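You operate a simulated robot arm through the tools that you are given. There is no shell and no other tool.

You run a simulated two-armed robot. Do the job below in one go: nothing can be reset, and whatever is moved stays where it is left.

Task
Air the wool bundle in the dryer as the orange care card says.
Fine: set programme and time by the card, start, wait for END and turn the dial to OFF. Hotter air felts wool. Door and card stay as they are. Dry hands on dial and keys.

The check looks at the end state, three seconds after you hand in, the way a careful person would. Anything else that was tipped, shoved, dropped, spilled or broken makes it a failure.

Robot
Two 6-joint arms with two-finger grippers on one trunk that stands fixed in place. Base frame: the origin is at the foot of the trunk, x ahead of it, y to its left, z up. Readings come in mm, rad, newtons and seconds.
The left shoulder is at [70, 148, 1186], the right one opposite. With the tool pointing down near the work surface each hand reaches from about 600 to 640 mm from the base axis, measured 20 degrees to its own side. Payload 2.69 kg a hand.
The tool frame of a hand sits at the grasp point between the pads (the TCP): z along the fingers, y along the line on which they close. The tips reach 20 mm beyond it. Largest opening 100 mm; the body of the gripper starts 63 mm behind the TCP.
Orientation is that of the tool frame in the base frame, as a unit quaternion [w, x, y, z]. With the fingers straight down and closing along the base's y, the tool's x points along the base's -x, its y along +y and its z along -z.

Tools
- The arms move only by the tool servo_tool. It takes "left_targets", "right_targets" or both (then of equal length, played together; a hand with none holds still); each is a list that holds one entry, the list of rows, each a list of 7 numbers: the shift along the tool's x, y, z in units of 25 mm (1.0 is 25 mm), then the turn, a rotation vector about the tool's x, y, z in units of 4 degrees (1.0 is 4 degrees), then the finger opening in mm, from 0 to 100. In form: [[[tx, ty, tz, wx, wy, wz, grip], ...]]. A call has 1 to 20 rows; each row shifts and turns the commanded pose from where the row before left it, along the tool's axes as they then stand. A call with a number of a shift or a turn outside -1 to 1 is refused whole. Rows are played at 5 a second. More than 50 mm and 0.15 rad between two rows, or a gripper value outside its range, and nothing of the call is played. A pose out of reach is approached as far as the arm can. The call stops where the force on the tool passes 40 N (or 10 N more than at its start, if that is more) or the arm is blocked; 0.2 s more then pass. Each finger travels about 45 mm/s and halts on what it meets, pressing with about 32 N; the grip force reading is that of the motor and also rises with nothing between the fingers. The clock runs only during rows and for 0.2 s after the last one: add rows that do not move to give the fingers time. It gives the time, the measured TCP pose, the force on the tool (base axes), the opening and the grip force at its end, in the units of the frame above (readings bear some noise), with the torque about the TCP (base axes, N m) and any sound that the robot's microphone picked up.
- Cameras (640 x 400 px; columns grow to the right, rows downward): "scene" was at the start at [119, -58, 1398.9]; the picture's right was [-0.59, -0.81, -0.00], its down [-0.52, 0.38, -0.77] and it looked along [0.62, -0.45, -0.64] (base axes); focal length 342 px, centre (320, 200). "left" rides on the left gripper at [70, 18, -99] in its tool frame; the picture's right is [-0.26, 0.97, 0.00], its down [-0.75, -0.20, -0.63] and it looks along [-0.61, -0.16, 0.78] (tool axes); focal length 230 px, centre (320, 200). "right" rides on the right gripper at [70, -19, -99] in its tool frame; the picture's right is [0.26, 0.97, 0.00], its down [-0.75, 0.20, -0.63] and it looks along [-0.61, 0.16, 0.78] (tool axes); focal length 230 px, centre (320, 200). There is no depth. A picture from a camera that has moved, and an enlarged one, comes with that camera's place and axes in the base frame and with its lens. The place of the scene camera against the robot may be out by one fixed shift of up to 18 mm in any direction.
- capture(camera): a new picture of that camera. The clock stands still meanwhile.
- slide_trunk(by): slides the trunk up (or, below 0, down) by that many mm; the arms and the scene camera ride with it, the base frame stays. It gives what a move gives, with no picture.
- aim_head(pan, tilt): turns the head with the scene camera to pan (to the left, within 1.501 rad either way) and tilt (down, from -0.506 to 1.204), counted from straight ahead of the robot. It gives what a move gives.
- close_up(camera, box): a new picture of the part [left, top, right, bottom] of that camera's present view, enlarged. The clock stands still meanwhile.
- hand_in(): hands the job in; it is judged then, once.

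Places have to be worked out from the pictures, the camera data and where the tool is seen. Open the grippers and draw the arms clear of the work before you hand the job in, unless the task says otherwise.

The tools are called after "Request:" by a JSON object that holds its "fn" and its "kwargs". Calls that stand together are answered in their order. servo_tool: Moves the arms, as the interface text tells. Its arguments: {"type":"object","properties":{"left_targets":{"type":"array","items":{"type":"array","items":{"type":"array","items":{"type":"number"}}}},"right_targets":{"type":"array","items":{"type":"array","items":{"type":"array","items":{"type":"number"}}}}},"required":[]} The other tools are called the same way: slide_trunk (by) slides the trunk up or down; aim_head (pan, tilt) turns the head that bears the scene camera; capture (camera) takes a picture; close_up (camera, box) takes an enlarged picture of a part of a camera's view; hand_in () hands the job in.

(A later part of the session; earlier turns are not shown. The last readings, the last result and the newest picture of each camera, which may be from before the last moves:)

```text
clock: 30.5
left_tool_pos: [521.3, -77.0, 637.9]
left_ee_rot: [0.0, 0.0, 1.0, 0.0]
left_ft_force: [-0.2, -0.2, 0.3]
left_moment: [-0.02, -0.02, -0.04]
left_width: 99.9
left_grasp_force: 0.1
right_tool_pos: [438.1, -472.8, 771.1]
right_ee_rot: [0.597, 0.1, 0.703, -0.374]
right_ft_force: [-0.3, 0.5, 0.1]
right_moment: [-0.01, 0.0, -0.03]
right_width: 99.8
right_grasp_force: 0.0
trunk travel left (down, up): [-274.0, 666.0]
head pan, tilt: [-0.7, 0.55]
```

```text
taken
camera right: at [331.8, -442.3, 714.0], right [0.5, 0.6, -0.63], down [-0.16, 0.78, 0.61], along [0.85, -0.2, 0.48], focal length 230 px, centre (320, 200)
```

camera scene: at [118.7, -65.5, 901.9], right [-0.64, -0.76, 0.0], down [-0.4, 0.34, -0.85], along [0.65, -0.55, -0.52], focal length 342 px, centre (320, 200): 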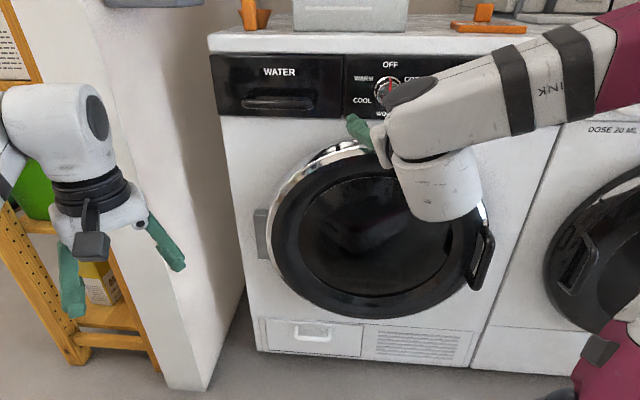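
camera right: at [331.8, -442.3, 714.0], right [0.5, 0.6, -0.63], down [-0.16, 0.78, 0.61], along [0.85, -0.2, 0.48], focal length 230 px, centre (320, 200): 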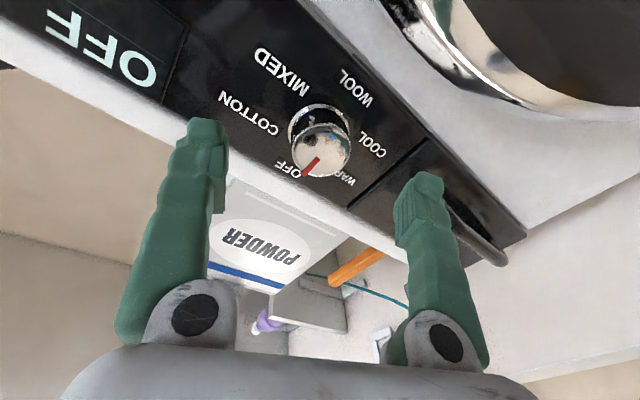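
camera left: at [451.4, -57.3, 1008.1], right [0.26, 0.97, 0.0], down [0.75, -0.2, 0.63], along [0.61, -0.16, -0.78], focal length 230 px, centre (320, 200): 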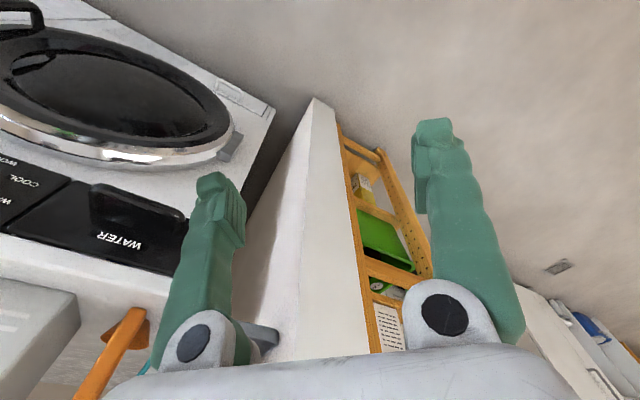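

The pose is reachable, and the knob is centred within about 2 mm of the tool axis. I'll turn the wrist the rest of the way to -90° before gripping.

Request:
{"fn": "servo_tool", "kwargs": {"right_targets": [[[0, 0, 0, 0, 0, -1, 80], [0, 0, 0, 0, 0, -1, 80], [0, 0, 0, 0, 0, -1, 80], [0, 0, 0, 0, 0, -1, 80], [0, 0, 0, 0, 0, -1, 80], [0, 0, 0, 0, 0, -1, 80], [0, 0, 0, 0, 0, -1, 80], [0, 0, 0, 0, 0, -1, 80], [0, 0, 0, 0, 0, -1, 80], [0, 0, 0, 0, 0, -1, 80], [0, 0, 0, 0, 0, -1, 80], [0, 0, 0, 0, 0, -1, 80], [0, 0, 0, 0, 0, -1, 80], [0, 0, 0, 0, 0, -1, 80], [0, 0, 0, 0, 0, -1, 80], [0, 0, 0, 0, 0, -1, 80], [0, 0, 0, 0, 0, -0.5, 80]]]}}

Request:
{"fn": "capture", "kwargs": {"camera": "right"}}

Request:
{"fn": "capture", "kwargs": {"camera": "scene"}}

```text
clock: 34.1
left_tool_pos: [521.7, -76.4, 638.7]
left_ee_rot: [0.0, 0.0, 1.0, 0.001]
left_ft_force: [0.3, -0.5, -0.2]
left_moment: [-0.01, -0.01, -0.02]
left_width: 100.4
left_grasp_force: 0.1
right_tool_pos: [438.6, -471.2, 769.0]
right_ee_rot: [0.296, -0.301, 0.644, -0.638]
right_ft_force: [0.2, 0.1, 0.2]
right_moment: [0.01, -0.03, 0.0]
right_width: 80.0
right_grasp_force: 0.0
trunk travel left (down, up): [-274.0, 666.0]
head pan, tilt: [-0.7, 0.55]
```

```text
taken
camera right: at [316.4, -461.4, 787.6], right [-0.17, -0.19, -0.97], down [0.0, 0.98, -0.19], along [0.98, -0.03, -0.17], focal length 230 px, centre (320, 200)
```

right: 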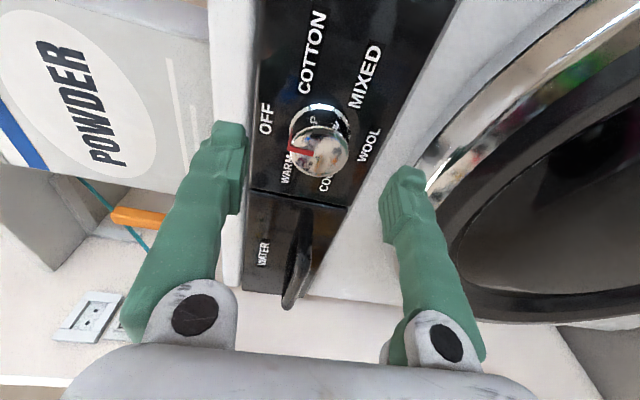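

```text
taken
camera scene: at [118.9, -65.6, 941.8], right [-0.64, -0.76, 0.0], down [-0.4, 0.34, -0.85], along [0.65, -0.55, -0.52], focal length 342 px, centre (320, 200)
```

scene: 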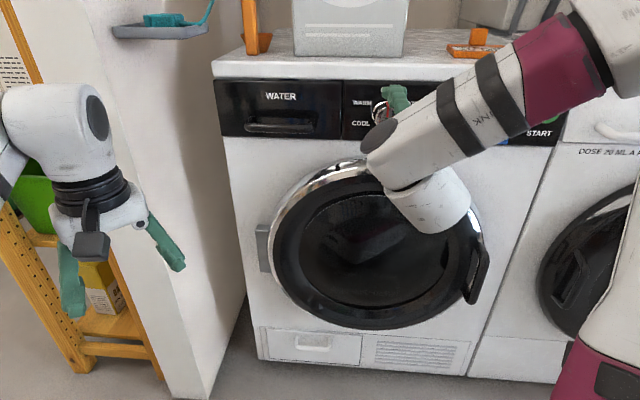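

The wrist reached -90° without limits, with the fingers above and below the knob. I'll narrow the opening to 60 mm, advance 33 mm over the knob and check the force.

Request:
{"fn": "servo_tool", "kwargs": {"right_targets": [[[0, -0.08, 0, 0, 0, 0, 60], [0, 0, 0, 0, 0, 0, 60], [0, 0, 0, 0, 0, 0, 60], [0, 0, 0.33, 0, 0, 0, 60], [0, 0, 0.33, 0, 0, 0, 60], [0, 0, 0.33, 0, 0, 0, 60], [0, 0, 0.33, 0, 0, 0, 60]]]}}

Request:
{"fn": "capture", "kwargs": {"camera": "right"}}

Request:
{"fn": "capture", "kwargs": {"camera": "scene"}}

```text
clock: 35.7
left_tool_pos: [521.3, -76.4, 639.4]
left_ee_rot: [0.0, 0.0, 1.0, 0.0]
left_ft_force: [-0.1, -0.2, -0.1]
left_moment: [-0.02, -0.02, 0.0]
left_width: 100.1
left_grasp_force: 0.1
right_tool_pos: [461.5, -494.7, 771.3]
right_ee_rot: [0.299, -0.301, 0.643, -0.638]
right_ft_force: [-0.2, -0.1, 0.2]
right_moment: [-0.01, 0.02, 0.02]
right_width: 60.2
right_grasp_force: 0.0
trunk travel left (down, up): [-274.0, 666.0]
head pan, tilt: [-0.7, 0.55]
```

```text
taken
camera right: at [340.3, -484.2, 790.0], right [-0.17, -0.19, -0.97], down [0.0, 0.98, -0.19], along [0.98, -0.03, -0.17], focal length 230 px, centre (320, 200)
```

right: 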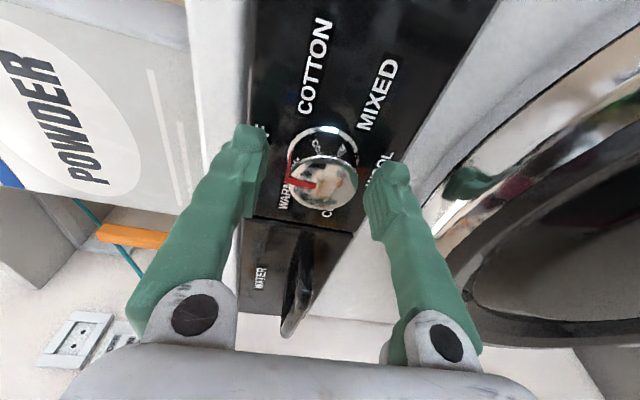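

```text
taken
camera scene: at [119.0, -65.7, 941.8], right [-0.64, -0.76, 0.0], down [-0.4, 0.34, -0.85], along [0.65, -0.55, -0.52], focal length 342 px, centre (320, 200)
```

scene: 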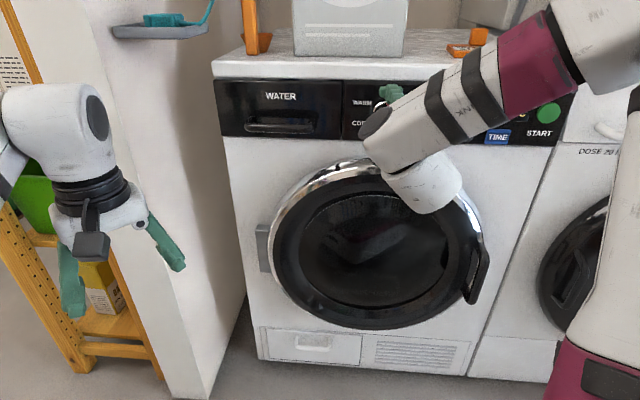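

The fingers straddle the knob, centred within about 1 mm, with the tips roughly 18 mm short of the panel. I'll advance 6 mm more and close.

Request:
{"fn": "servo_tool", "kwargs": {"right_targets": [[[0, 0, 0.24, 0, 0, 0, 60], [0, 0, 0, 0, 0, 0, 30], [0, 0, 0, 0, 0, 0, 30], [0, 0, 0, 0, 0, 0, 30], [0, 0, 0, 0, 0, 0, 30]]]}}

Request:
{"fn": "capture", "kwargs": {"camera": "right"}}

```text
clock: 36.9
left_tool_pos: [521.6, -76.9, 637.3]
left_ee_rot: [0.0, 0.001, 1.0, 0.0]
left_ft_force: [0.1, 0.0, 0.3]
left_moment: [0.04, 0.04, 0.01]
left_width: 100.1
left_grasp_force: 0.0
right_tool_pos: [465.4, -499.6, 770.6]
right_ee_rot: [0.296, -0.302, 0.646, -0.636]
right_ft_force: [-5.2, 5.6, -15.4]
right_moment: [0.08, 0.18, 0.02]
right_width: 39.4
right_grasp_force: 45.0
trunk travel left (down, up): [-274.0, 666.0]
head pan, tilt: [-0.7, 0.55]
```

```text
taken
camera right: at [344.7, -489.2, 788.4], right [-0.18, -0.19, -0.97], down [0.0, 0.98, -0.19], along [0.98, -0.03, -0.18], focal length 230 px, centre (320, 200)
```

right: 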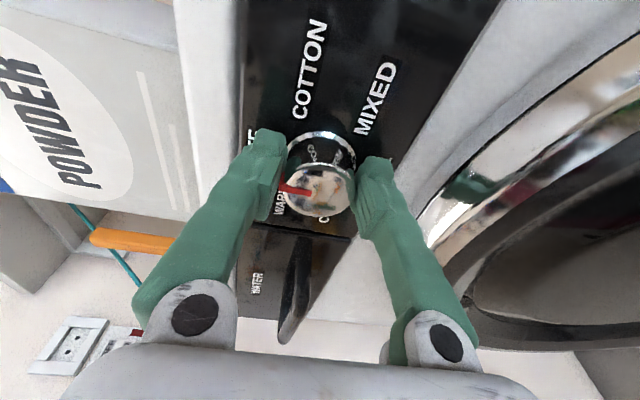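

The grip is on the knob at 39 mm with a 15 N downward bias, so the hand sits about a millimetre high. I'll ease down slightly and start turning clockwise.

Request:
{"fn": "servo_tool", "kwargs": {"right_targets": [[[0, 0.05, 0, 0, 0, 0, 30], [0, 0, 0, 0, 0, 1, 30], [0, 0, 0, 0, 0, 1, 30], [0, 0, 0, 0, 0, 1, 30], [0, 0, 0, 0, 0, 1, 30], [0, 0, 0, 0, 0, 1, 30]]]}}

Request:
{"fn": "capture", "kwargs": {"camera": "right"}}

```text
clock: 38.3
left_tool_pos: [522.3, -77.5, 637.8]
left_ee_rot: [0.0, 0.0, 1.0, 0.0]
left_ft_force: [-0.1, -0.4, -0.2]
left_moment: [0.02, -0.01, -0.01]
left_width: 99.9
left_grasp_force: 0.0
right_tool_pos: [466.3, -499.8, 767.9]
right_ee_rot: [0.404, -0.184, 0.689, -0.573]
right_ft_force: [-7.3, 9.2, -22.1]
right_moment: [-0.17, -0.05, 0.81]
right_width: 39.7
right_grasp_force: 44.9
right hand out of reach, approached as far as the arm can: row 1
trunk travel left (down, up): [-274.0, 666.0]
head pan, tilt: [-0.7, 0.55]
```

```text
taken
camera right: at [343.5, -491.0, 762.6], right [0.04, 0.08, -1.0], down [0.01, 1.0, 0.08], along [1.0, -0.02, 0.04], focal length 230 px, centre (320, 200)
```

right: 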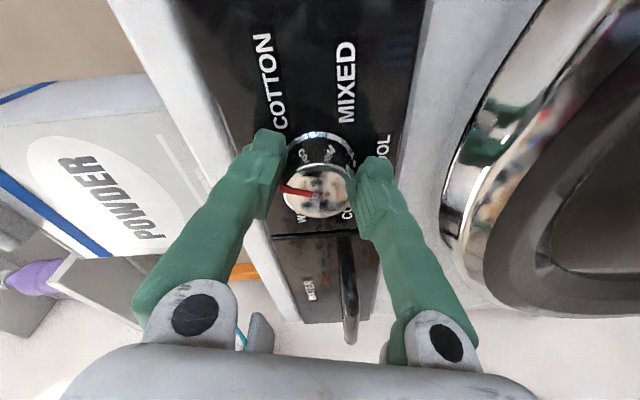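

The knob turns with the hand (the red mark keeps its place between the fingers), but a -22 N vertical bias remains. I'll ease the hand 2 mm down and 1 mm back to see whether it relaxes.

Request:
{"fn": "servo_tool", "kwargs": {"right_targets": [[[0.028, 0.075, -0.04, 0, 0, 0, 30], [0, 0, 0, 0, 0, 0, 30]]]}}

```text
clock: 38.9
left_tool_pos: [522.6, -77.2, 637.2]
left_ee_rot: [-0.001, 0.0, 1.0, 0.001]
left_ft_force: [-0.1, 0.6, 0.0]
left_moment: [0.03, -0.01, 0.01]
left_width: 100.2
left_grasp_force: 0.1
right_tool_pos: [466.9, -499.7, 768.4]
right_ee_rot: [0.404, -0.185, 0.687, -0.575]
right_ft_force: [-0.2, 6.0, -15.7]
right_moment: [0.24, 0.28, -0.3]
right_width: 39.8
right_grasp_force: 45.1
trunk travel left (down, up): [-274.0, 666.0]
head pan, tilt: [-0.7, 0.55]
```

The bias eased to -16 N. I'll go another 2 mm down and continue turning clockwise in a short step.

Request:
{"fn": "servo_tool", "kwargs": {"right_targets": [[[0.028, 0.075, 0, 0, 0, 0, 30], [0, 0, 0, 0, 0, 1, 30], [0, 0, 0, 0, 0, 1, 30], [0, 0, 0, 0, 0, 1, 30], [0, 0, 0, 0, 0, 1, 30], [0, 0, 0, 0, 0, 1, 30]]]}}

```text
clock: 40.3
left_tool_pos: [523.8, -76.0, 636.3]
left_ee_rot: [-0.001, -0.001, 1.0, 0.001]
left_ft_force: [0.2, -0.3, 0.0]
left_moment: [0.0, -0.03, 0.01]
left_width: 100.2
left_grasp_force: 0.0
right_tool_pos: [466.1, -498.3, 768.2]
right_ee_rot: [0.498, -0.063, 0.708, -0.497]
right_ft_force: [14.0, -4.5, 0.6]
right_moment: [-0.49, -0.48, 0.59]
right_width: 39.7
right_grasp_force: 44.9
trunk travel left (down, up): [-274.0, 666.0]
head pan, tilt: [-0.7, 0.55]
```

Forces are small and turning proceeds (about 40° so far). I'll continue clockwise for 10 more steps.

Request:
{"fn": "servo_tool", "kwargs": {"right_targets": [[[0, 0, 0.02, 0, 0, 1, 30], [0, 0, 0, 0, 0, 1, 30], [0, 0, 0, 0, 0, 1, 30], [0, 0, 0, 0, 0, 1, 30], [0, 0, 0, 0, 0, 1, 30], [0, 0, 0, 0, 0, 1, 30], [0, 0, 0, 0, 0, 1, 30], [0, 0, 0, 0, 0, 1, 30], [0, 0, 0, 0, 0, 1, 30], [0, 0, 0, 0, 0, 1, 30]]]}}

Request:
{"fn": "capture", "kwargs": {"camera": "right"}}

```text
clock: 42.5
left_tool_pos: [522.9, -75.1, 636.6]
left_ee_rot: [-0.001, -0.001, 1.0, -0.001]
left_ft_force: [0.0, -0.1, -0.1]
left_moment: [-0.01, -0.01, -0.01]
left_width: 100.0
left_grasp_force: 0.1
right_tool_pos: [466.0, -497.0, 766.1]
right_ee_rot: [0.636, 0.183, 0.688, -0.296]
right_ft_force: [10.9, 16.7, -10.2]
right_moment: [-0.66, -0.57, 0.2]
right_width: 39.8
right_grasp_force: 44.6
trunk travel left (down, up): [-274.0, 666.0]
head pan, tilt: [-0.7, 0.55]
```

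```text
taken
camera right: at [369.7, -456.6, 701.5], right [0.57, 0.7, -0.42], down [-0.27, 0.65, 0.71], along [0.77, -0.3, 0.56], focal length 230 px, centre (320, 200)
```

right: 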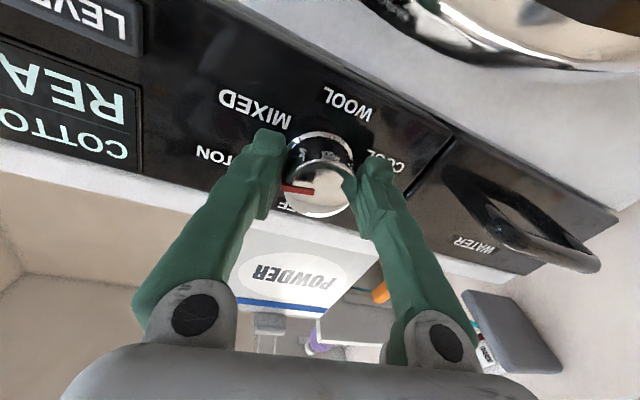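

The display now reads COTTON / READY, and the knob has turned about 80°. There's roughly 20 N of sideways load, so I'll ease 2 mm left and 1 mm down and keep turning toward WOOL.

Request:
{"fn": "servo_tool", "kwargs": {"right_targets": [[[0.025, 0.086, 0, 0, 0, 0, 30], [0, 0, 0, 0, 0, 1, 30], [0, 0, 0, 0, 0, 1, 30], [0, 0, 0, 0, 0, 1, 30], [0, 0, 0, 0, 0, 1, 30], [0, 0, 0, 0, 0, 1, 30], [0, 0, 0, 0, 0, 1, 30], [0, 0, 0, 0, 0, 1, 30], [0, 0, 0, 0, 0, 1, 30]]]}}

Request:
{"fn": "capture", "kwargs": {"camera": "right"}}

```text
clock: 44.5
left_tool_pos: [521.5, -73.5, 637.5]
left_ee_rot: [-0.001, 0.0, 1.0, -0.001]
left_ft_force: [0.9, -0.9, -2.0]
left_moment: [0.01, 0.09, 0.02]
left_width: 100.1
left_grasp_force: 0.1
right_tool_pos: [467.9, -496.2, 767.7]
right_ee_rot: [0.694, 0.364, 0.611, -0.111]
right_ft_force: [19.1, 20.7, -6.7]
right_moment: [-0.56, -0.5, -0.34]
right_width: 40.1
right_grasp_force: 45.1
right hand out of reach, approached as far as the arm can: row 1
trunk travel left (down, up): [-274.0, 666.0]
head pan, tilt: [-0.7, 0.55]
```

```text
taken
camera right: at [395.5, -425.8, 696.1], right [0.64, 0.76, 0.12], down [-0.54, 0.32, 0.78], along [0.56, -0.56, 0.62], focal length 230 px, centre (320, 200)
```

right: 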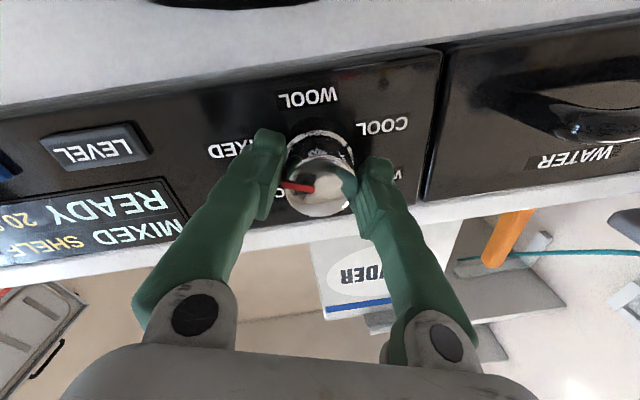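

The display reads MIXED / READY / SHELF 20. The lateral load is 28 N and the hand can't shift because it's at its reach edge, so I'll release, back off 40 mm, and lift it to re-position the trunk for a regrip.

Request:
{"fn": "servo_tool", "kwargs": {"right_targets": [[[0, 0, 0, 0, 0, 0, 60], [0, 0, 0, 0, 0, 0, 60], [0, 0, 0, 0, 0, 0, 60], [0, 0, -0.8, 0, 0, 0, 60], [0, 0, -0.8, 0, 0, 0, 60], [-0.743, 0.296, 0, 0, 0, 0, 60], [-0.743, 0.296, 0, 0, 0, 0, 60]]]}}

Request:
{"fn": "slide_trunk", "kwargs": {"by": -40}}

Request:
{"fn": "capture", "kwargs": {"camera": "right"}}

```text
clock: 46.1
left_tool_pos: [520.6, -75.6, 638.2]
left_ee_rot: [0.0, -0.001, 1.0, -0.001]
left_ft_force: [-0.2, -0.7, -0.1]
left_moment: [0.01, -0.01, -0.02]
left_width: 99.9
left_grasp_force: 0.0
right_tool_pos: [436.6, -469.6, 795.2]
right_ee_rot: [0.695, 0.366, 0.609, -0.111]
right_ft_force: [-0.1, -0.2, -0.4]
right_moment: [-0.01, -0.04, 0.04]
right_width: 60.1
right_grasp_force: 0.1
right hand out of reach, approached as far as the arm can: row 7
trunk travel left (down, up): [-274.0, 666.0]
head pan, tilt: [-0.7, 0.55]
```

```text
clock: 46.9
left_tool_pos: [522.3, -75.0, 598.6]
left_ee_rot: [-0.001, 0.0, 1.0, 0.0]
left_ft_force: [0.0, -0.2, 0.1]
left_moment: [0.02, -0.02, 0.0]
left_width: 100.1
left_grasp_force: 0.0
right_tool_pos: [437.5, -467.9, 756.8]
right_ee_rot: [0.696, 0.365, 0.609, -0.109]
right_ft_force: [0.0, 0.3, 0.7]
right_moment: [0.02, 0.01, 0.02]
right_width: 60.0
right_grasp_force: 0.0
trunk travel left (down, up): [-234.0, 706.0]
head pan, tilt: [-0.7, 0.55]
```

```text
taken
camera right: at [366.0, -397.0, 684.9], right [0.64, 0.76, 0.12], down [-0.54, 0.33, 0.78], along [0.55, -0.56, 0.62], focal length 230 px, centre (320, 200)
```

right: 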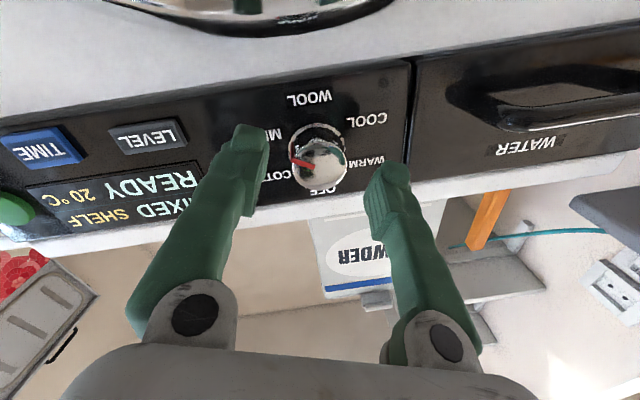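

The knob shows MIXED with the mark visible. I'll roll the hand back about 68° for a fresh turn and test whether the dial pose is reachable from this trunk height.

Request:
{"fn": "servo_tool", "kwargs": {"right_targets": [[[0, 0, 0, 0, 0, -1, 60], [0, 0, 0, 0, 0, -1, 60], [0, 0, 0, 0, 0, -1, 60], [0, 0, 0, 0, 0, -1, 60], [0, 0, 0, 0, 0, -1, 60], [0, 0, 0, 0, 0, -1, 60], [0, 0, 0, 0, 0, -1, 60], [0, 0, 0, 0, 0, -1, 60], [0, 0, 0, 0, 0, -1, 60], [0, 0, 0, 0, 0, -1, 60], [0, 0, 0, 0, 0, -1, 60], [0, 0, 0, 0, 0, -1, 60], [0, 0, 0, 0, 0, -1, 60], [0, 0, 0, 0, 0, -1, 60], [0, 0, 0, 0, 0, -1, 60], [0, 0, 0, 0, 0, -1, 60], [0, 0, 0, 0, 0, -1, 60]]]}}

Request:
{"fn": "close_up", "kwargs": {"camera": "right", "box": [200, 50, 420, 250]}}

```text
clock: 50.5
left_tool_pos: [520.4, -76.2, 599.7]
left_ee_rot: [-0.001, 0.0, 1.0, 0.0]
left_ft_force: [-0.4, 1.0, -0.7]
left_moment: [0.03, 0.02, 0.0]
left_width: 100.2
left_grasp_force: 0.0
right_tool_pos: [437.5, -468.1, 756.2]
right_ee_rot: [0.514, -0.038, 0.71, -0.48]
right_ft_force: [0.0, -0.2, -0.2]
right_moment: [-0.01, -0.01, 0.0]
right_width: 59.9
right_grasp_force: 0.0
trunk travel left (down, up): [-234.0, 706.0]
head pan, tilt: [-0.7, 0.55]
```

```text
2.00 times, centred on (310, 150) of right
camera zoom: at [320.3, -452.4, 721.4], right [0.31, 0.38, -0.87], down [-0.04, 0.92, 0.38], along [0.95, -0.08, 0.3], focal length 460 px, centre (340, 300)
```

zoom: 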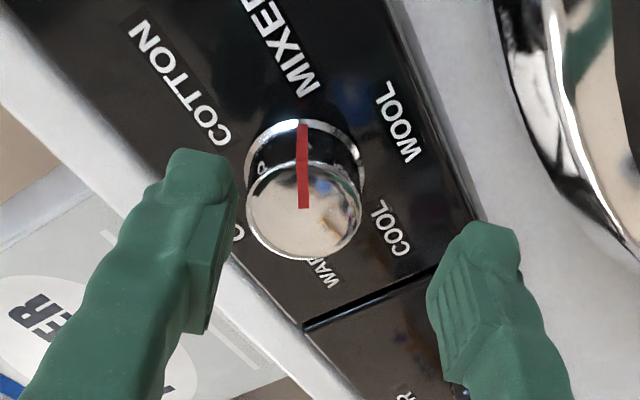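

The knob points at MIXED. It measures about 12.7 mm up and 3.6 mm right of the tool axis, so I'll shift over and advance part-way while watching for reach warnings.

Request:
{"fn": "servo_tool", "kwargs": {"right_targets": [[[-0.25, -0.46, 0, 0, 0, 0, 60], [0, 0, 0.3, 0, 0, 0, 60], [0, 0, 0.3, 0, 0, 0, 60], [0, 0, 0.3, 0, 0, 0, 60], [0, 0, 0.3, 0, 0, 0, 60], [0, 0, 0, 0, 0, 0, 60]]]}}

Request:
{"fn": "close_up", "kwargs": {"camera": "right", "box": [200, 100, 420, 300]}}

```text
clock: 51.9
left_tool_pos: [520.5, -76.0, 597.9]
left_ee_rot: [0.0, 0.0, 1.0, 0.0]
left_ft_force: [-0.2, 0.6, 0.7]
left_moment: [0.06, -0.01, 0.02]
left_width: 100.1
left_grasp_force: 0.1
right_tool_pos: [457.6, -490.2, 768.7]
right_ee_rot: [0.515, -0.037, 0.71, -0.479]
right_ft_force: [0.6, 0.1, 0.4]
right_moment: [0.0, -0.01, 0.02]
right_width: 60.2
right_grasp_force: 0.1
trunk travel left (down, up): [-234.0, 706.0]
head pan, tilt: [-0.7, 0.55]
```

```text
2.00 times, centred on (310, 200) of right
camera zoom: at [341.1, -474.7, 733.7], right [0.31, 0.38, -0.87], down [-0.04, 0.92, 0.38], along [0.95, -0.08, 0.3], focal length 460 px, centre (340, 200)
```

zoom: 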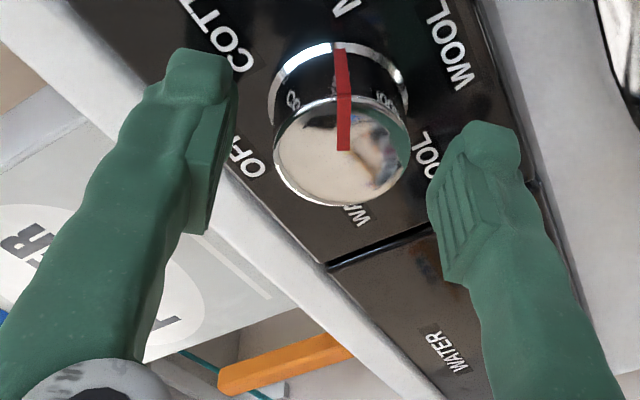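

The knob is centred to within 1 mm and there were no reach warnings. I'll advance 12 mm and grip.

Request:
{"fn": "servo_tool", "kwargs": {"right_targets": [[[0, 0, 0.24, 0, 0, 0, 60], [0, 0, 0.24, 0, 0, 0, 60], [0, 0, 0, 0, 0, 0, 30], [0, 0, 0, 0, 0, 0, 30], [0, 0, 0, 0, 0, 0, 30], [0, 0, 0, 0, 0, 0, 30]]]}}

```text
clock: 53.3
left_tool_pos: [520.9, -75.7, 598.9]
left_ee_rot: [0.0, 0.0, 1.0, 0.0]
left_ft_force: [-0.2, 1.1, 0.8]
left_moment: [0.01, 0.01, 0.02]
left_width: 100.0
left_grasp_force: 0.0
right_tool_pos: [466.5, -497.5, 768.3]
right_ee_rot: [0.515, -0.037, 0.709, -0.479]
right_ft_force: [1.3, 0.4, 0.1]
right_moment: [-0.06, -0.02, 0.25]
right_width: 39.5
right_grasp_force: 45.1
trunk travel left (down, up): [-234.0, 706.0]
head pan, tilt: [-0.7, 0.55]
```

The grip is clean with almost no side force. I'll turn clockwise 12 steps (48°) and check.

Request:
{"fn": "servo_tool", "kwargs": {"right_targets": [[[0, 0, 0, 0, 0, 1, 30], [0, 0, 0, 0, 0, 1, 30], [0, 0, 0, 0, 0, 1, 30], [0, 0, 0, 0, 0, 1, 30], [0, 0, 0, 0, 0, 1, 30], [0, 0, 0, 0, 0, 1, 30], [0, 0, 0, 0, 0, 1, 30], [0, 0, 0, 0, 0, 1, 30], [0, 0, 0, 0, 0, 1, 30], [0, 0, 0, 0, 0, 1, 30], [0, 0, 0, 0, 0, 1, 30], [0, 0, 0, 0, 0, 1, 30]]]}}

Request:
{"fn": "capture", "kwargs": {"camera": "right"}}

```text
clock: 55.9
left_tool_pos: [521.9, -75.9, 598.7]
left_ee_rot: [0.0, 0.001, 1.0, 0.0]
left_ft_force: [-0.3, -1.0, 0.2]
left_moment: [0.01, 0.01, -0.01]
left_width: 100.1
left_grasp_force: 0.0
right_tool_pos: [467.4, -498.1, 769.4]
right_ee_rot: [0.666, 0.255, 0.663, -0.229]
right_ft_force: [1.6, 2.1, -0.2]
right_moment: [-0.63, -0.65, -0.17]
right_width: 39.4
right_grasp_force: 44.5
trunk travel left (down, up): [-234.0, 706.0]
head pan, tilt: [-0.7, 0.55]
```

```text
taken
camera right: at [380.4, -445.5, 698.4], right [0.63, 0.75, -0.22], down [-0.37, 0.53, 0.76], along [0.69, -0.4, 0.61], focal length 230 px, centre (320, 200)
```

right: 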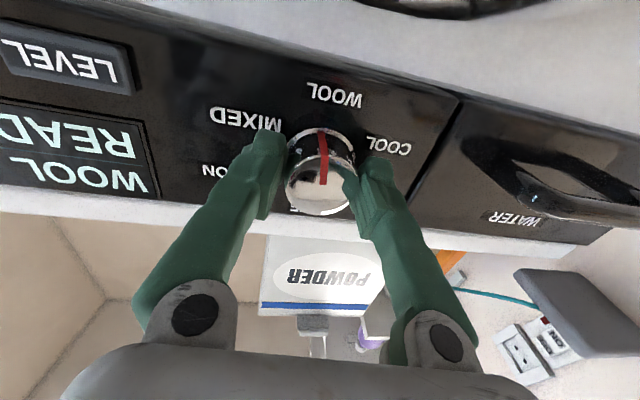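

The display reads WOOL / READY. The mark looks about 12° short of the label's centre, so I'll turn 3 more steps to centre it and check with a zoom.

Request:
{"fn": "servo_tool", "kwargs": {"right_targets": [[[0, 0, 0, 0, 0, 1, 30], [0, 0, 0, 0, 0, 1, 30], [0, 0, 0, 0, 0, 1, 30]]]}}

Request:
{"fn": "close_up", "kwargs": {"camera": "right", "box": [180, 60, 460, 240]}}

```text
clock: 56.7
left_tool_pos: [520.9, -75.8, 598.2]
left_ee_rot: [0.0, 0.001, 1.0, 0.0]
left_ft_force: [0.5, -0.6, -0.3]
left_moment: [0.0, 0.0, 0.0]
left_width: 100.0
left_grasp_force: 0.0
right_tool_pos: [467.9, -498.4, 769.7]
right_ee_rot: [0.686, 0.323, 0.633, -0.158]
right_ft_force: [2.1, -0.3, 2.4]
right_moment: [-0.79, 0.33, -0.21]
right_width: 39.4
right_grasp_force: 45.0
trunk travel left (down, up): [-234.0, 706.0]
head pan, tilt: [-0.7, 0.55]
```

```text
2.22 times, centred on (320, 150) of right
camera zoom: at [389.9, -433.9, 696.5], right [0.64, 0.77, -0.02], down [-0.47, 0.41, 0.78], along [0.61, -0.5, 0.62], focal length 511 px, centre (320, 311)
```

zoom: 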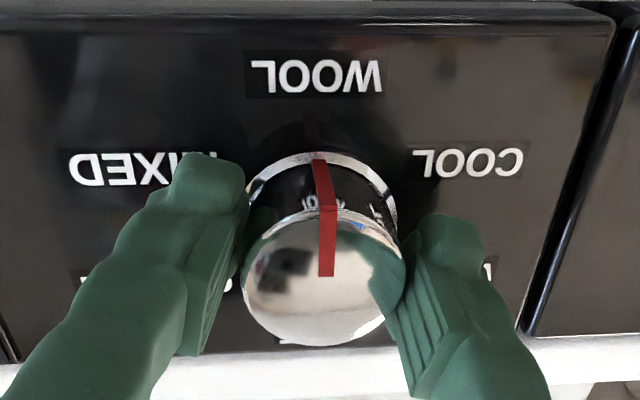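

The mark is aligned with WOOL. I'll release, back off 50 mm and read the whole display.

Request:
{"fn": "servo_tool", "kwargs": {"right_targets": [[[0, 0, 0, 0, 0, 0, 60], [0, 0, 0, 0, 0, 0, 60], [0, 0, 0, 0, 0, 0, 60], [0, 0, -0.7, 0, 0, 0, 60], [0, 0, -0.7, 0, 0, 0, 60], [0, 0, -0.6, 0, 0, 0, 60]]]}}

Request:
{"fn": "capture", "kwargs": {"camera": "right"}}

Request:
{"fn": "capture", "kwargs": {"camera": "scene"}}

```text
clock: 58.1
left_tool_pos: [521.3, -75.7, 599.9]
left_ee_rot: [0.0, 0.001, 1.0, -0.001]
left_ft_force: [0.7, 0.4, 0.0]
left_moment: [0.0, -0.03, 0.04]
left_width: 99.8
left_grasp_force: 0.1
right_tool_pos: [431.7, -460.4, 767.1]
right_ee_rot: [0.686, 0.321, 0.633, -0.159]
right_ft_force: [-1.6, 0.3, -0.3]
right_moment: [0.05, 0.06, -0.04]
right_width: 60.0
right_grasp_force: 0.0
right hand out of reach, approached as far as the arm can: row 6
trunk travel left (down, up): [-234.0, 706.0]
head pan, tilt: [-0.7, 0.55]
```

```text
taken
camera right: at [353.7, -396.5, 696.0], right [0.64, 0.77, -0.02], down [-0.47, 0.41, 0.78], along [0.61, -0.49, 0.62], focal length 230 px, centre (320, 200)
```

right: 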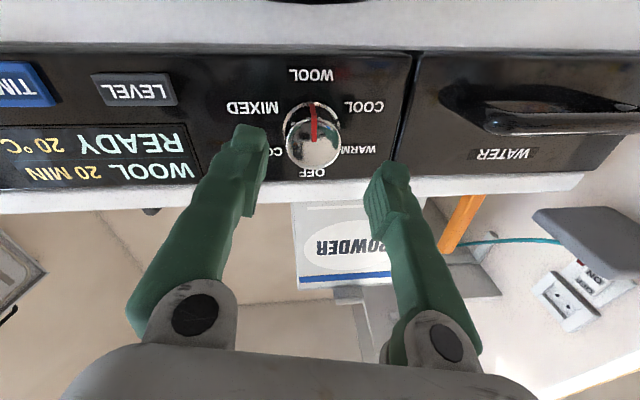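

```text
taken
camera scene: at [118.5, -63.9, 902.0], right [-0.64, -0.77, 0.0], down [-0.4, 0.34, -0.85], along [0.65, -0.55, -0.52], focal length 342 px, centre (320, 200)
```

scene: 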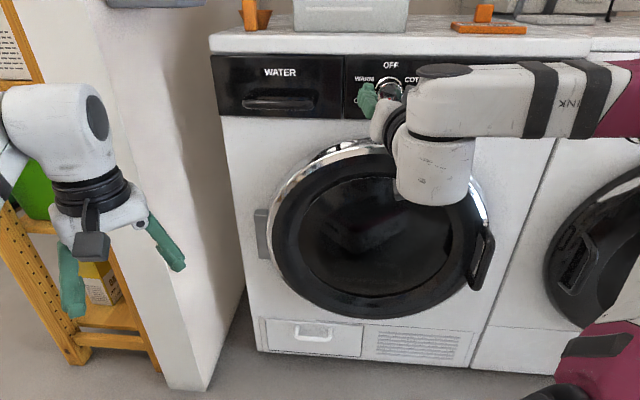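

The display reads WOOL, 20 MIN, READY, 20 °C, so the time needs to go to 30 with the TIME key. I'll level the roll, close the fingers and move right along the panel toward TIME, estimated at t≈286, z≈732.

Request:
{"fn": "servo_tool", "kwargs": {"right_targets": [[[0, 0, 0, 0, 0, -1, 40], [0, 0, 0, 0, 0, -1, 20], [0, 0, 0, 0, 0, -1, 0], [0, 0, 0, 0, 0, -0.45, 0], [0, -1, 0, 0, 0, 0, 0], [0, -1, 0, 0, 0, 0, 0], [0, -1, 0, 0, 0, 0, 0], [0, -1, 0, 0, 0, 0, 0]]]}}

Request:
{"fn": "capture", "kwargs": {"camera": "right"}}

Request:
{"fn": "capture", "kwargs": {"camera": "scene"}}

```text
clock: 59.9
left_tool_pos: [520.5, -76.0, 598.2]
left_ee_rot: [0.001, -0.001, 1.0, 0.0]
left_ft_force: [0.0, 0.4, 0.4]
left_moment: [0.0, 0.01, 0.0]
left_width: 100.2
left_grasp_force: 0.0
right_tool_pos: [432.9, -460.4, 767.1]
right_ee_rot: [0.662, 0.244, 0.667, -0.24]
right_ft_force: [0.9, 0.5, -0.2]
right_moment: [-0.04, 0.0, -0.01]
right_width: 0.2
right_grasp_force: 29.6
right hand out of reach, approached as far as the arm can: row 5, 6, 7, 8
trunk travel left (down, up): [-234.0, 706.0]
head pan, tilt: [-0.7, 0.55]
```

```text
taken
camera right: at [343.5, -410.8, 697.3], right [0.62, 0.74, -0.25], down [-0.35, 0.55, 0.76], along [0.7, -0.38, 0.6], focal length 230 px, centre (320, 200)
```

right: 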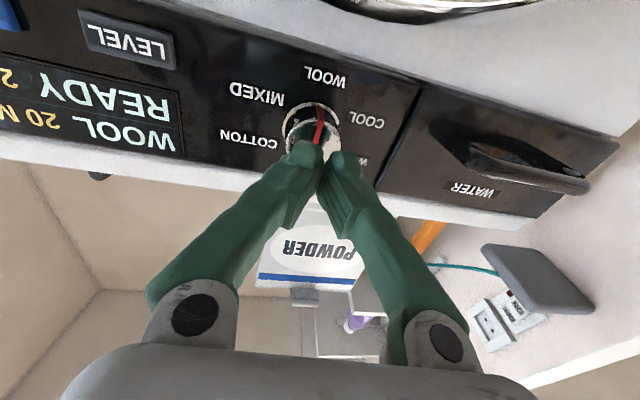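

```text
taken
camera scene: at [118.9, -65.2, 901.8], right [-0.64, -0.76, 0.0], down [-0.4, 0.34, -0.85], along [0.65, -0.55, -0.52], focal length 342 px, centre (320, 200)
```

scene: 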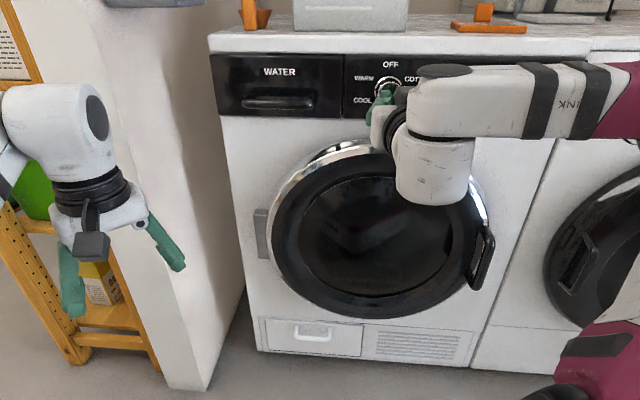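

Moving right isn't reachable with the tool level at this shoulder height. I'll use a steeper tool for the keys, so I'll raise the trunk 220 mm with the hand clear in front and pitch the tool down about 48°.

Request:
{"fn": "slide_trunk", "kwargs": {"by": 220}}

Request:
{"fn": "servo_tool", "kwargs": {"right_targets": [[[0, 0, 0, 0, 1, 0, 0], [0, 0, 0, 0, 1, 0, 0], [0, 0, 0, 0, 1, 0, 0], [0, 0, 0, 0, 1, 0, 0], [0, 0, 0, 0, 1, 0, 0], [0, 0, 0, 0, 1, 0, 0], [0, 0, 0, 0, 1, 0, 0], [0, 0, 0, 0, 1, 0, 0], [0, 0, 0, 0, 1, 0, 0], [0, 0, 0, 0, 1, 0, 0], [0, 0, 0, 0, 1, 0, 0], [0, 0, 0, 0, 1, 0, 0]]]}}

Request:
{"fn": "capture", "kwargs": {"camera": "scene"}}

Request:
{"fn": "capture", "kwargs": {"camera": "right"}}

```text
clock: 62.2
left_tool_pos: [520.9, -75.7, 818.1]
left_ee_rot: [0.0, -0.001, 1.0, 0.0]
left_ft_force: [0.3, 0.3, 0.9]
left_moment: [-0.02, -0.01, 0.03]
left_width: 100.0
left_grasp_force: 0.1
right_tool_pos: [431.9, -461.2, 987.2]
right_ee_rot: [0.662, 0.244, 0.668, -0.239]
right_ft_force: [0.6, -0.8, -0.4]
right_moment: [-0.03, -0.01, 0.02]
right_width: 0.0
right_grasp_force: 29.6
trunk travel left (down, up): [-454.0, 486.0]
head pan, tilt: [-0.7, 0.55]
```

```text
clock: 64.8
left_tool_pos: [522.0, -76.8, 819.7]
left_ee_rot: [0.0, 0.0, 1.0, 0.0]
left_ft_force: [-0.9, 0.1, 0.5]
left_moment: [-0.02, 0.02, -0.02]
left_width: 100.0
left_grasp_force: 0.1
right_tool_pos: [422.8, -474.9, 973.3]
right_ee_rot: [0.334, 0.32, 0.879, -0.119]
right_ft_force: [-0.4, -0.2, -0.4]
right_moment: [0.01, -0.01, -0.02]
right_width: 0.0
right_grasp_force: 29.8
right hand out of reach, approached as far as the arm can: row 11, 12
trunk travel left (down, up): [-454.0, 486.0]
head pan, tilt: [-0.7, 0.55]
```

```text
taken
camera scene: at [119.0, -65.6, 1121.8], right [-0.64, -0.76, 0.0], down [-0.4, 0.34, -0.85], along [0.65, -0.55, -0.52], focal length 342 px, centre (320, 200)
```

scene: 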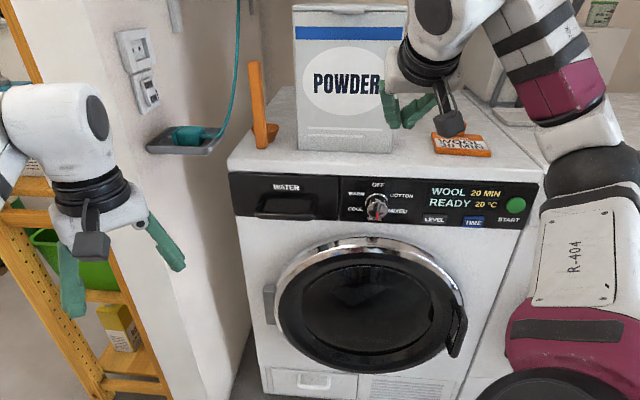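

```text
taken
camera right: at [320.4, -414.3, 999.1], right [0.47, 0.87, -0.17], down [0.24, 0.06, 0.97], along [0.85, -0.5, -0.18], focal length 230 px, centre (320, 200)
```

right: 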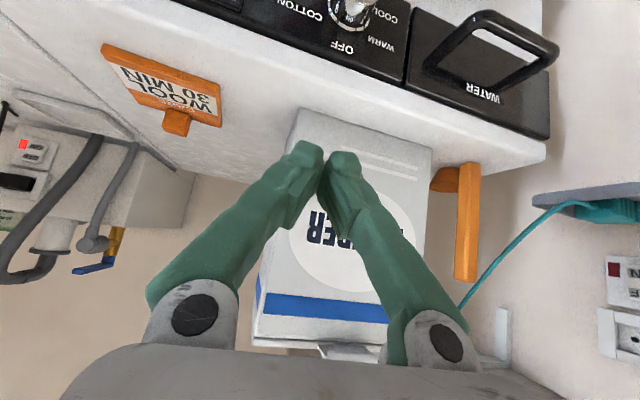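

The arm now has a better posture and the scene view clearly shows the panel: WOOL 20 MIN, READY, with TIME and START to the right. I'll move the hand down 100 mm in front of the panel and start moving right.

Request:
{"fn": "servo_tool", "kwargs": {"right_targets": [[[0, -1, 0, 0, 0, 0, 0], [0, -1, 0, 0, 0, 0, 0], [0.663, 0, 0.749, 0, 0, 0, 0], [0.663, 0, 0.749, 0, 0, 0, 0], [0.663, 0, 0.749, 0, 0, 0, 0], [0.663, 0, 0.749, 0, 0, 0, 0]]]}}

Request:
{"fn": "capture", "kwargs": {"camera": "scene"}}

```text
clock: 66.2
left_tool_pos: [521.8, -76.2, 819.5]
left_ee_rot: [0.001, -0.001, 1.0, 0.001]
left_ft_force: [0.6, 0.6, 0.9]
left_moment: [-0.01, 0.01, 0.01]
left_width: 100.0
left_grasp_force: 0.1
right_tool_pos: [412.8, -484.0, 922.8]
right_ee_rot: [0.333, 0.321, 0.879, -0.119]
right_ft_force: [0.2, -0.2, 0.7]
right_moment: [0.0, -0.01, -0.02]
right_width: 0.0
right_grasp_force: 29.7
right hand out of reach, approached as far as the arm can: row 2, 3, 4, 5, 6
trunk travel left (down, up): [-454.0, 486.0]
head pan, tilt: [-0.7, 0.55]
```

```text
taken
camera scene: at [119.4, -65.4, 1121.8], right [-0.64, -0.77, 0.0], down [-0.4, 0.34, -0.85], along [0.65, -0.55, -0.52], focal length 342 px, centre (320, 200)
```

scene: 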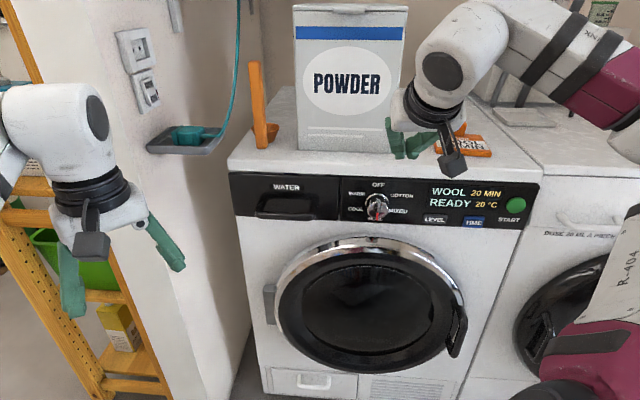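

The hand came down but barely moved right, so a joint limit depends on the tool's yaw. I'll test by yawing the tool 20° further right here in free space and then shifting right.

Request:
{"fn": "servo_tool", "kwargs": {"right_targets": [[[0, 0, 0, 0.663, 0, 0.749, 0], [0, 0, 0, 0.663, 0, 0.749, 0], [0, 0, 0, 0.663, 0, 0.749, 0], [0, 0, 0, 0.663, 0, 0.749, 0], [0, 0, 0, 0.663, 0, 0.749, 0], [0, 0, 0, 0, 0, 0, 0]]]}}

```text
clock: 67.6
left_tool_pos: [521.3, -76.2, 819.4]
left_ee_rot: [-0.001, 0.0, 1.0, 0.001]
left_ft_force: [0.1, 0.9, 1.1]
left_moment: [0.01, 0.02, 0.0]
left_width: 100.1
left_grasp_force: 0.1
right_tool_pos: [398.5, -500.6, 912.2]
right_ee_rot: [0.307, 0.469, 0.809, -0.175]
right_ft_force: [-0.8, 0.0, -0.2]
right_moment: [0.01, 0.0, -0.02]
right_width: 0.2
right_grasp_force: 29.1
right hand out of reach, approached as far as the arm can: row 4, 5
trunk travel left (down, up): [-454.0, 486.0]
head pan, tilt: [-0.7, 0.55]
```

With more right yaw the hand moved 20 mm further right. I'll now try shifting right along the panel by 100 mm with this yaw.

Request:
{"fn": "servo_tool", "kwargs": {"right_targets": [[[-0.261, -0.94, 0.224, 0, 0, 0, 0], [-0.261, -0.94, 0.224, 0, 0, 0, 0], [-0.261, -0.94, 0.224, 0, 0, 0, 0], [-0.261, -0.94, 0.224, 0, 0, 0, 0]]]}}

Request:
{"fn": "capture", "kwargs": {"camera": "scene"}}

```text
clock: 68.6
left_tool_pos: [520.4, -75.9, 818.5]
left_ee_rot: [0.0, 0.0, 1.0, 0.0]
left_ft_force: [0.6, -0.6, -0.2]
left_moment: [-0.01, 0.01, 0.04]
left_width: 99.7
left_grasp_force: 0.1
right_tool_pos: [381.7, -520.7, 911.5]
right_ee_rot: [0.307, 0.469, 0.81, -0.176]
right_ft_force: [0.2, -0.1, -0.3]
right_moment: [0.03, -0.05, -0.01]
right_width: 0.3
right_grasp_force: 29.3
right hand out of reach, approached as far as the arm can: row 2, 3, 4
trunk travel left (down, up): [-454.0, 486.0]
head pan, tilt: [-0.7, 0.55]
```

```text
taken
camera scene: at [118.7, -65.1, 1121.9], right [-0.64, -0.76, 0.0], down [-0.4, 0.34, -0.85], along [0.65, -0.55, -0.52], focal length 342 px, centre (320, 200)
```

scene: 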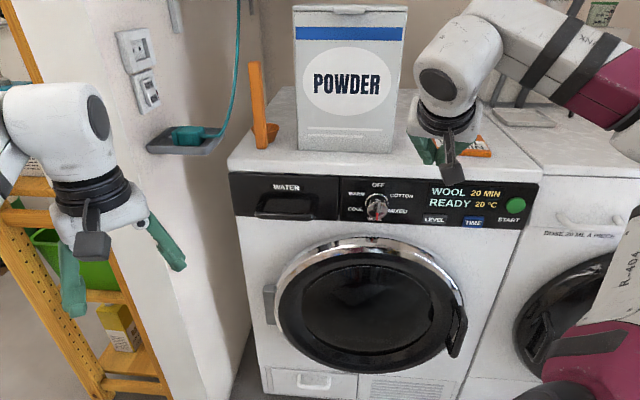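

The wrist seems stuck because the upper arm hits its sideways limit. With the trunk higher, the arm hangs down more and should get further right. I'll raise the trunk 200 mm and bring the hand back down by the same amount.

Request:
{"fn": "slide_trunk", "kwargs": {"by": 200}}

Request:
{"fn": "servo_tool", "kwargs": {"right_targets": [[[0.661, 0, 0.749, 0, 0, 0, 0], [0.661, 0, 0.749, 0, 0, 0, 0], [0.661, 0, 0.749, 0, 0, 0, 0], [0.661, 0, 0.749, 0, 0, 0, 0], [0.661, 0, 0.749, 0, 0, 0, 0], [0.661, 0, 0.749, 0, 0, 0, 0], [0.661, 0, 0.749, 0, 0, 0, 0], [0.661, 0, 0.749, 0, 0, 0, 0]]]}}

Request:
{"fn": "capture", "kwargs": {"camera": "scene"}}

```text
clock: 70.8
left_tool_pos: [522.6, -76.6, 1018.1]
left_ee_rot: [0.0, 0.0, 1.0, 0.0]
left_ft_force: [-0.6, -0.2, 0.5]
left_moment: [0.03, -0.02, 0.03]
left_width: 100.1
left_grasp_force: 0.1
right_tool_pos: [383.1, -519.7, 1111.0]
right_ee_rot: [0.307, 0.468, 0.809, -0.176]
right_ft_force: [-0.2, -1.0, 0.0]
right_moment: [0.02, 0.0, -0.01]
right_width: 0.0
right_grasp_force: 29.6
trunk travel left (down, up): [-654.0, 286.0]
head pan, tilt: [-0.7, 0.55]
```

```text
clock: 72.6
left_tool_pos: [521.0, -76.9, 1019.2]
left_ee_rot: [0.0, 0.0, 1.0, -0.001]
left_ft_force: [0.6, 0.3, -0.1]
left_moment: [0.01, 0.01, -0.03]
left_width: 99.8
left_grasp_force: 0.0
right_tool_pos: [390.5, -515.0, 911.1]
right_ee_rot: [0.307, 0.468, 0.81, -0.174]
right_ft_force: [0.8, -0.5, 0.7]
right_moment: [-0.02, -0.02, -0.02]
right_width: 0.0
right_grasp_force: 29.3
right hand out of reach, approached as far as the arm can: row 1
trunk travel left (down, up): [-654.0, 286.0]
head pan, tilt: [-0.7, 0.55]
```

```text
taken
camera scene: at [119.1, -65.9, 1321.8], right [-0.64, -0.76, 0.0], down [-0.4, 0.34, -0.85], along [0.65, -0.55, -0.52], focal length 342 px, centre (320, 200)
```

scene: 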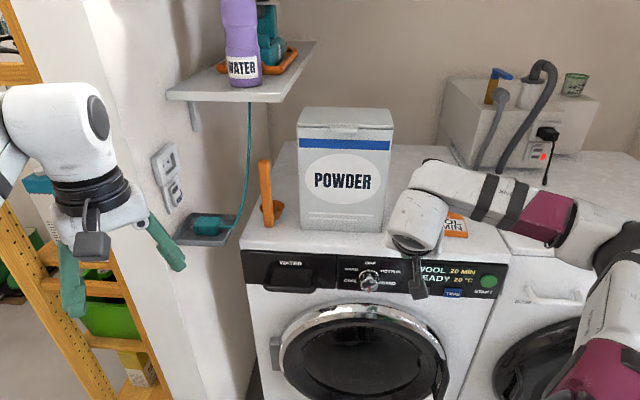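

The pose is reachable and nothing has been touched. I'll now shift right along the panel by 125 mm at this height.

Request:
{"fn": "servo_tool", "kwargs": {"right_targets": [[[-0.261, -0.94, 0.224, 0, 0, 0, 0], [-0.261, -0.94, 0.224, 0, 0, 0, 0], [-0.261, -0.94, 0.224, 0, 0, 0, 0], [-0.261, -0.94, 0.224, 0, 0, 0, 0], [-0.261, -0.94, 0.224, 0, 0, 0, 0]]]}}

Request:
{"fn": "capture", "kwargs": {"camera": "scene"}}

Request:
{"fn": "capture", "kwargs": {"camera": "right"}}

```text
clock: 73.8
left_tool_pos: [521.9, -75.1, 1018.7]
left_ee_rot: [0.0, 0.0, 1.0, 0.0]
left_ft_force: [0.8, 1.3, -0.4]
left_moment: [-0.02, -0.02, 0.0]
left_width: 100.0
left_grasp_force: 0.0
right_tool_pos: [360.0, -552.1, 911.4]
right_ee_rot: [0.305, 0.468, 0.811, -0.175]
right_ft_force: [-0.6, -0.2, -0.2]
right_moment: [-0.01, -0.01, -0.02]
right_width: 0.0
right_grasp_force: 29.3
right hand out of reach, approached as far as the arm can: row 3, 4, 5
trunk travel left (down, up): [-654.0, 286.0]
head pan, tilt: [-0.7, 0.55]
```

```text
taken
camera scene: at [119.3, -64.5, 1321.8], right [-0.64, -0.77, 0.0], down [-0.4, 0.34, -0.85], along [0.65, -0.55, -0.52], focal length 342 px, centre (320, 200)
```

scene: 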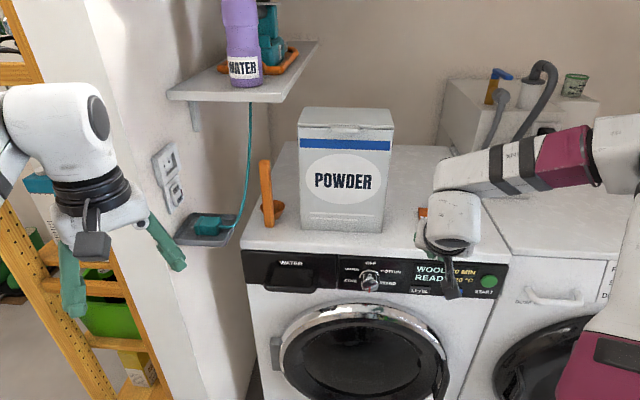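

```text
taken
camera right: at [283.9, -459.4, 939.2], right [0.74, 0.65, -0.17], down [0.25, -0.03, 0.97], along [0.63, -0.76, -0.18], focal length 230 px, centre (320, 200)
```

right: 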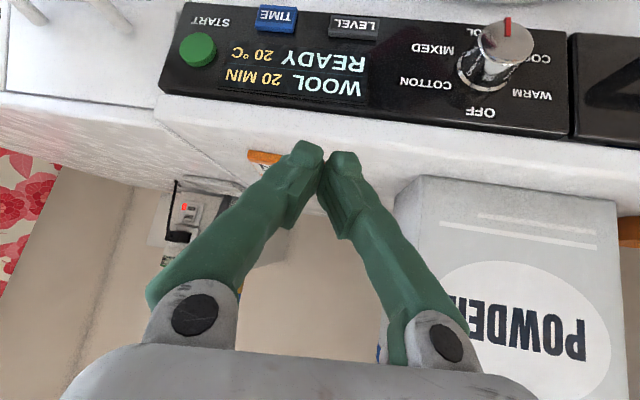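

The panel is clearly visible. From this view TIME is at about (355,-667,727) and START at about (302,-724,768). I'll raise the trunk another 100 mm and bring the hand down in front of the panel.

Request:
{"fn": "slide_trunk", "kwargs": {"by": 100}}

Request:
{"fn": "servo_tool", "kwargs": {"right_targets": [[[0.661, 0, 0.749, 0, 0, 0, 0], [0.661, 0, 0.749, 0, 0, 0, 0], [0.661, 0, 0.749, 0, 0, 0, 0], [0.661, 0, 0.749, 0, 0, 0, 0], [0.661, 0, 0.749, 0, 0, 0, 0], [0.661, 0, 0.749, 0, 0, 0, 0], [0.661, 0, 0.749, 0, 0, 0, 0], [0.661, 0, 0.749, 0, 0, 0, 0], [-0.261, -0.94, 0.224, 0, 0, 0, 0], [-0.261, -0.94, 0.224, 0, 0, 0, 0]]]}}

Request:
{"fn": "capture", "kwargs": {"camera": "scene"}}

Request:
{"fn": "capture", "kwargs": {"camera": "right"}}

```text
clock: 75.1
left_tool_pos: [522.6, -77.2, 1119.6]
left_ee_rot: [0.0, 0.001, 1.0, 0.0]
left_ft_force: [0.2, 0.2, -0.2]
left_moment: [-0.02, -0.03, 0.0]
left_width: 100.0
left_grasp_force: 0.0
right_tool_pos: [360.3, -553.3, 1011.2]
right_ee_rot: [0.306, 0.468, 0.811, -0.174]
right_ft_force: [-0.7, -0.7, -0.9]
right_moment: [0.01, -0.04, 0.02]
right_width: 0.0
right_grasp_force: 29.9
trunk travel left (down, up): [-754.0, 186.0]
head pan, tilt: [-0.7, 0.55]
```

```text
clock: 77.3
left_tool_pos: [520.3, -76.8, 1117.5]
left_ee_rot: [0.0, 0.0, 1.0, 0.001]
left_ft_force: [-0.7, -0.1, 0.3]
left_moment: [0.01, -0.01, -0.03]
left_width: 100.0
left_grasp_force: 0.0
right_tool_pos: [326.0, -589.8, 812.5]
right_ee_rot: [0.307, 0.469, 0.81, -0.175]
right_ft_force: [0.3, -1.7, -0.5]
right_moment: [-0.01, 0.05, -0.01]
right_width: 0.1
right_grasp_force: 29.6
trunk travel left (down, up): [-754.0, 186.0]
head pan, tilt: [-0.7, 0.55]
```

```text
taken
camera scene: at [117.8, -66.1, 1421.9], right [-0.64, -0.76, 0.0], down [-0.4, 0.34, -0.85], along [0.65, -0.55, -0.52], focal length 342 px, centre (320, 200)
```

scene: 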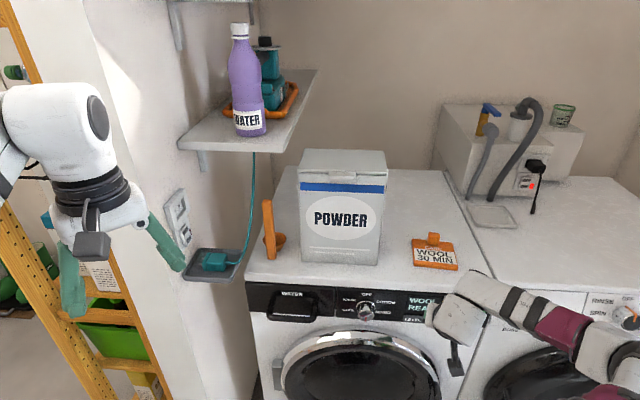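

```text
taken
camera right: at [251.1, -498.0, 839.3], right [0.74, 0.65, -0.17], down [0.24, -0.03, 0.97], along [0.63, -0.76, -0.18], focal length 230 px, centre (320, 200)
```

right: 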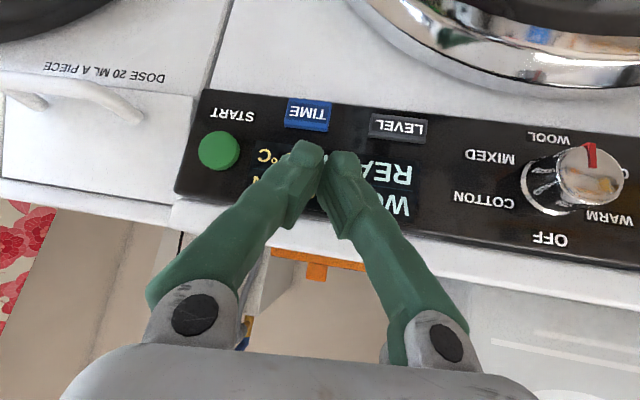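

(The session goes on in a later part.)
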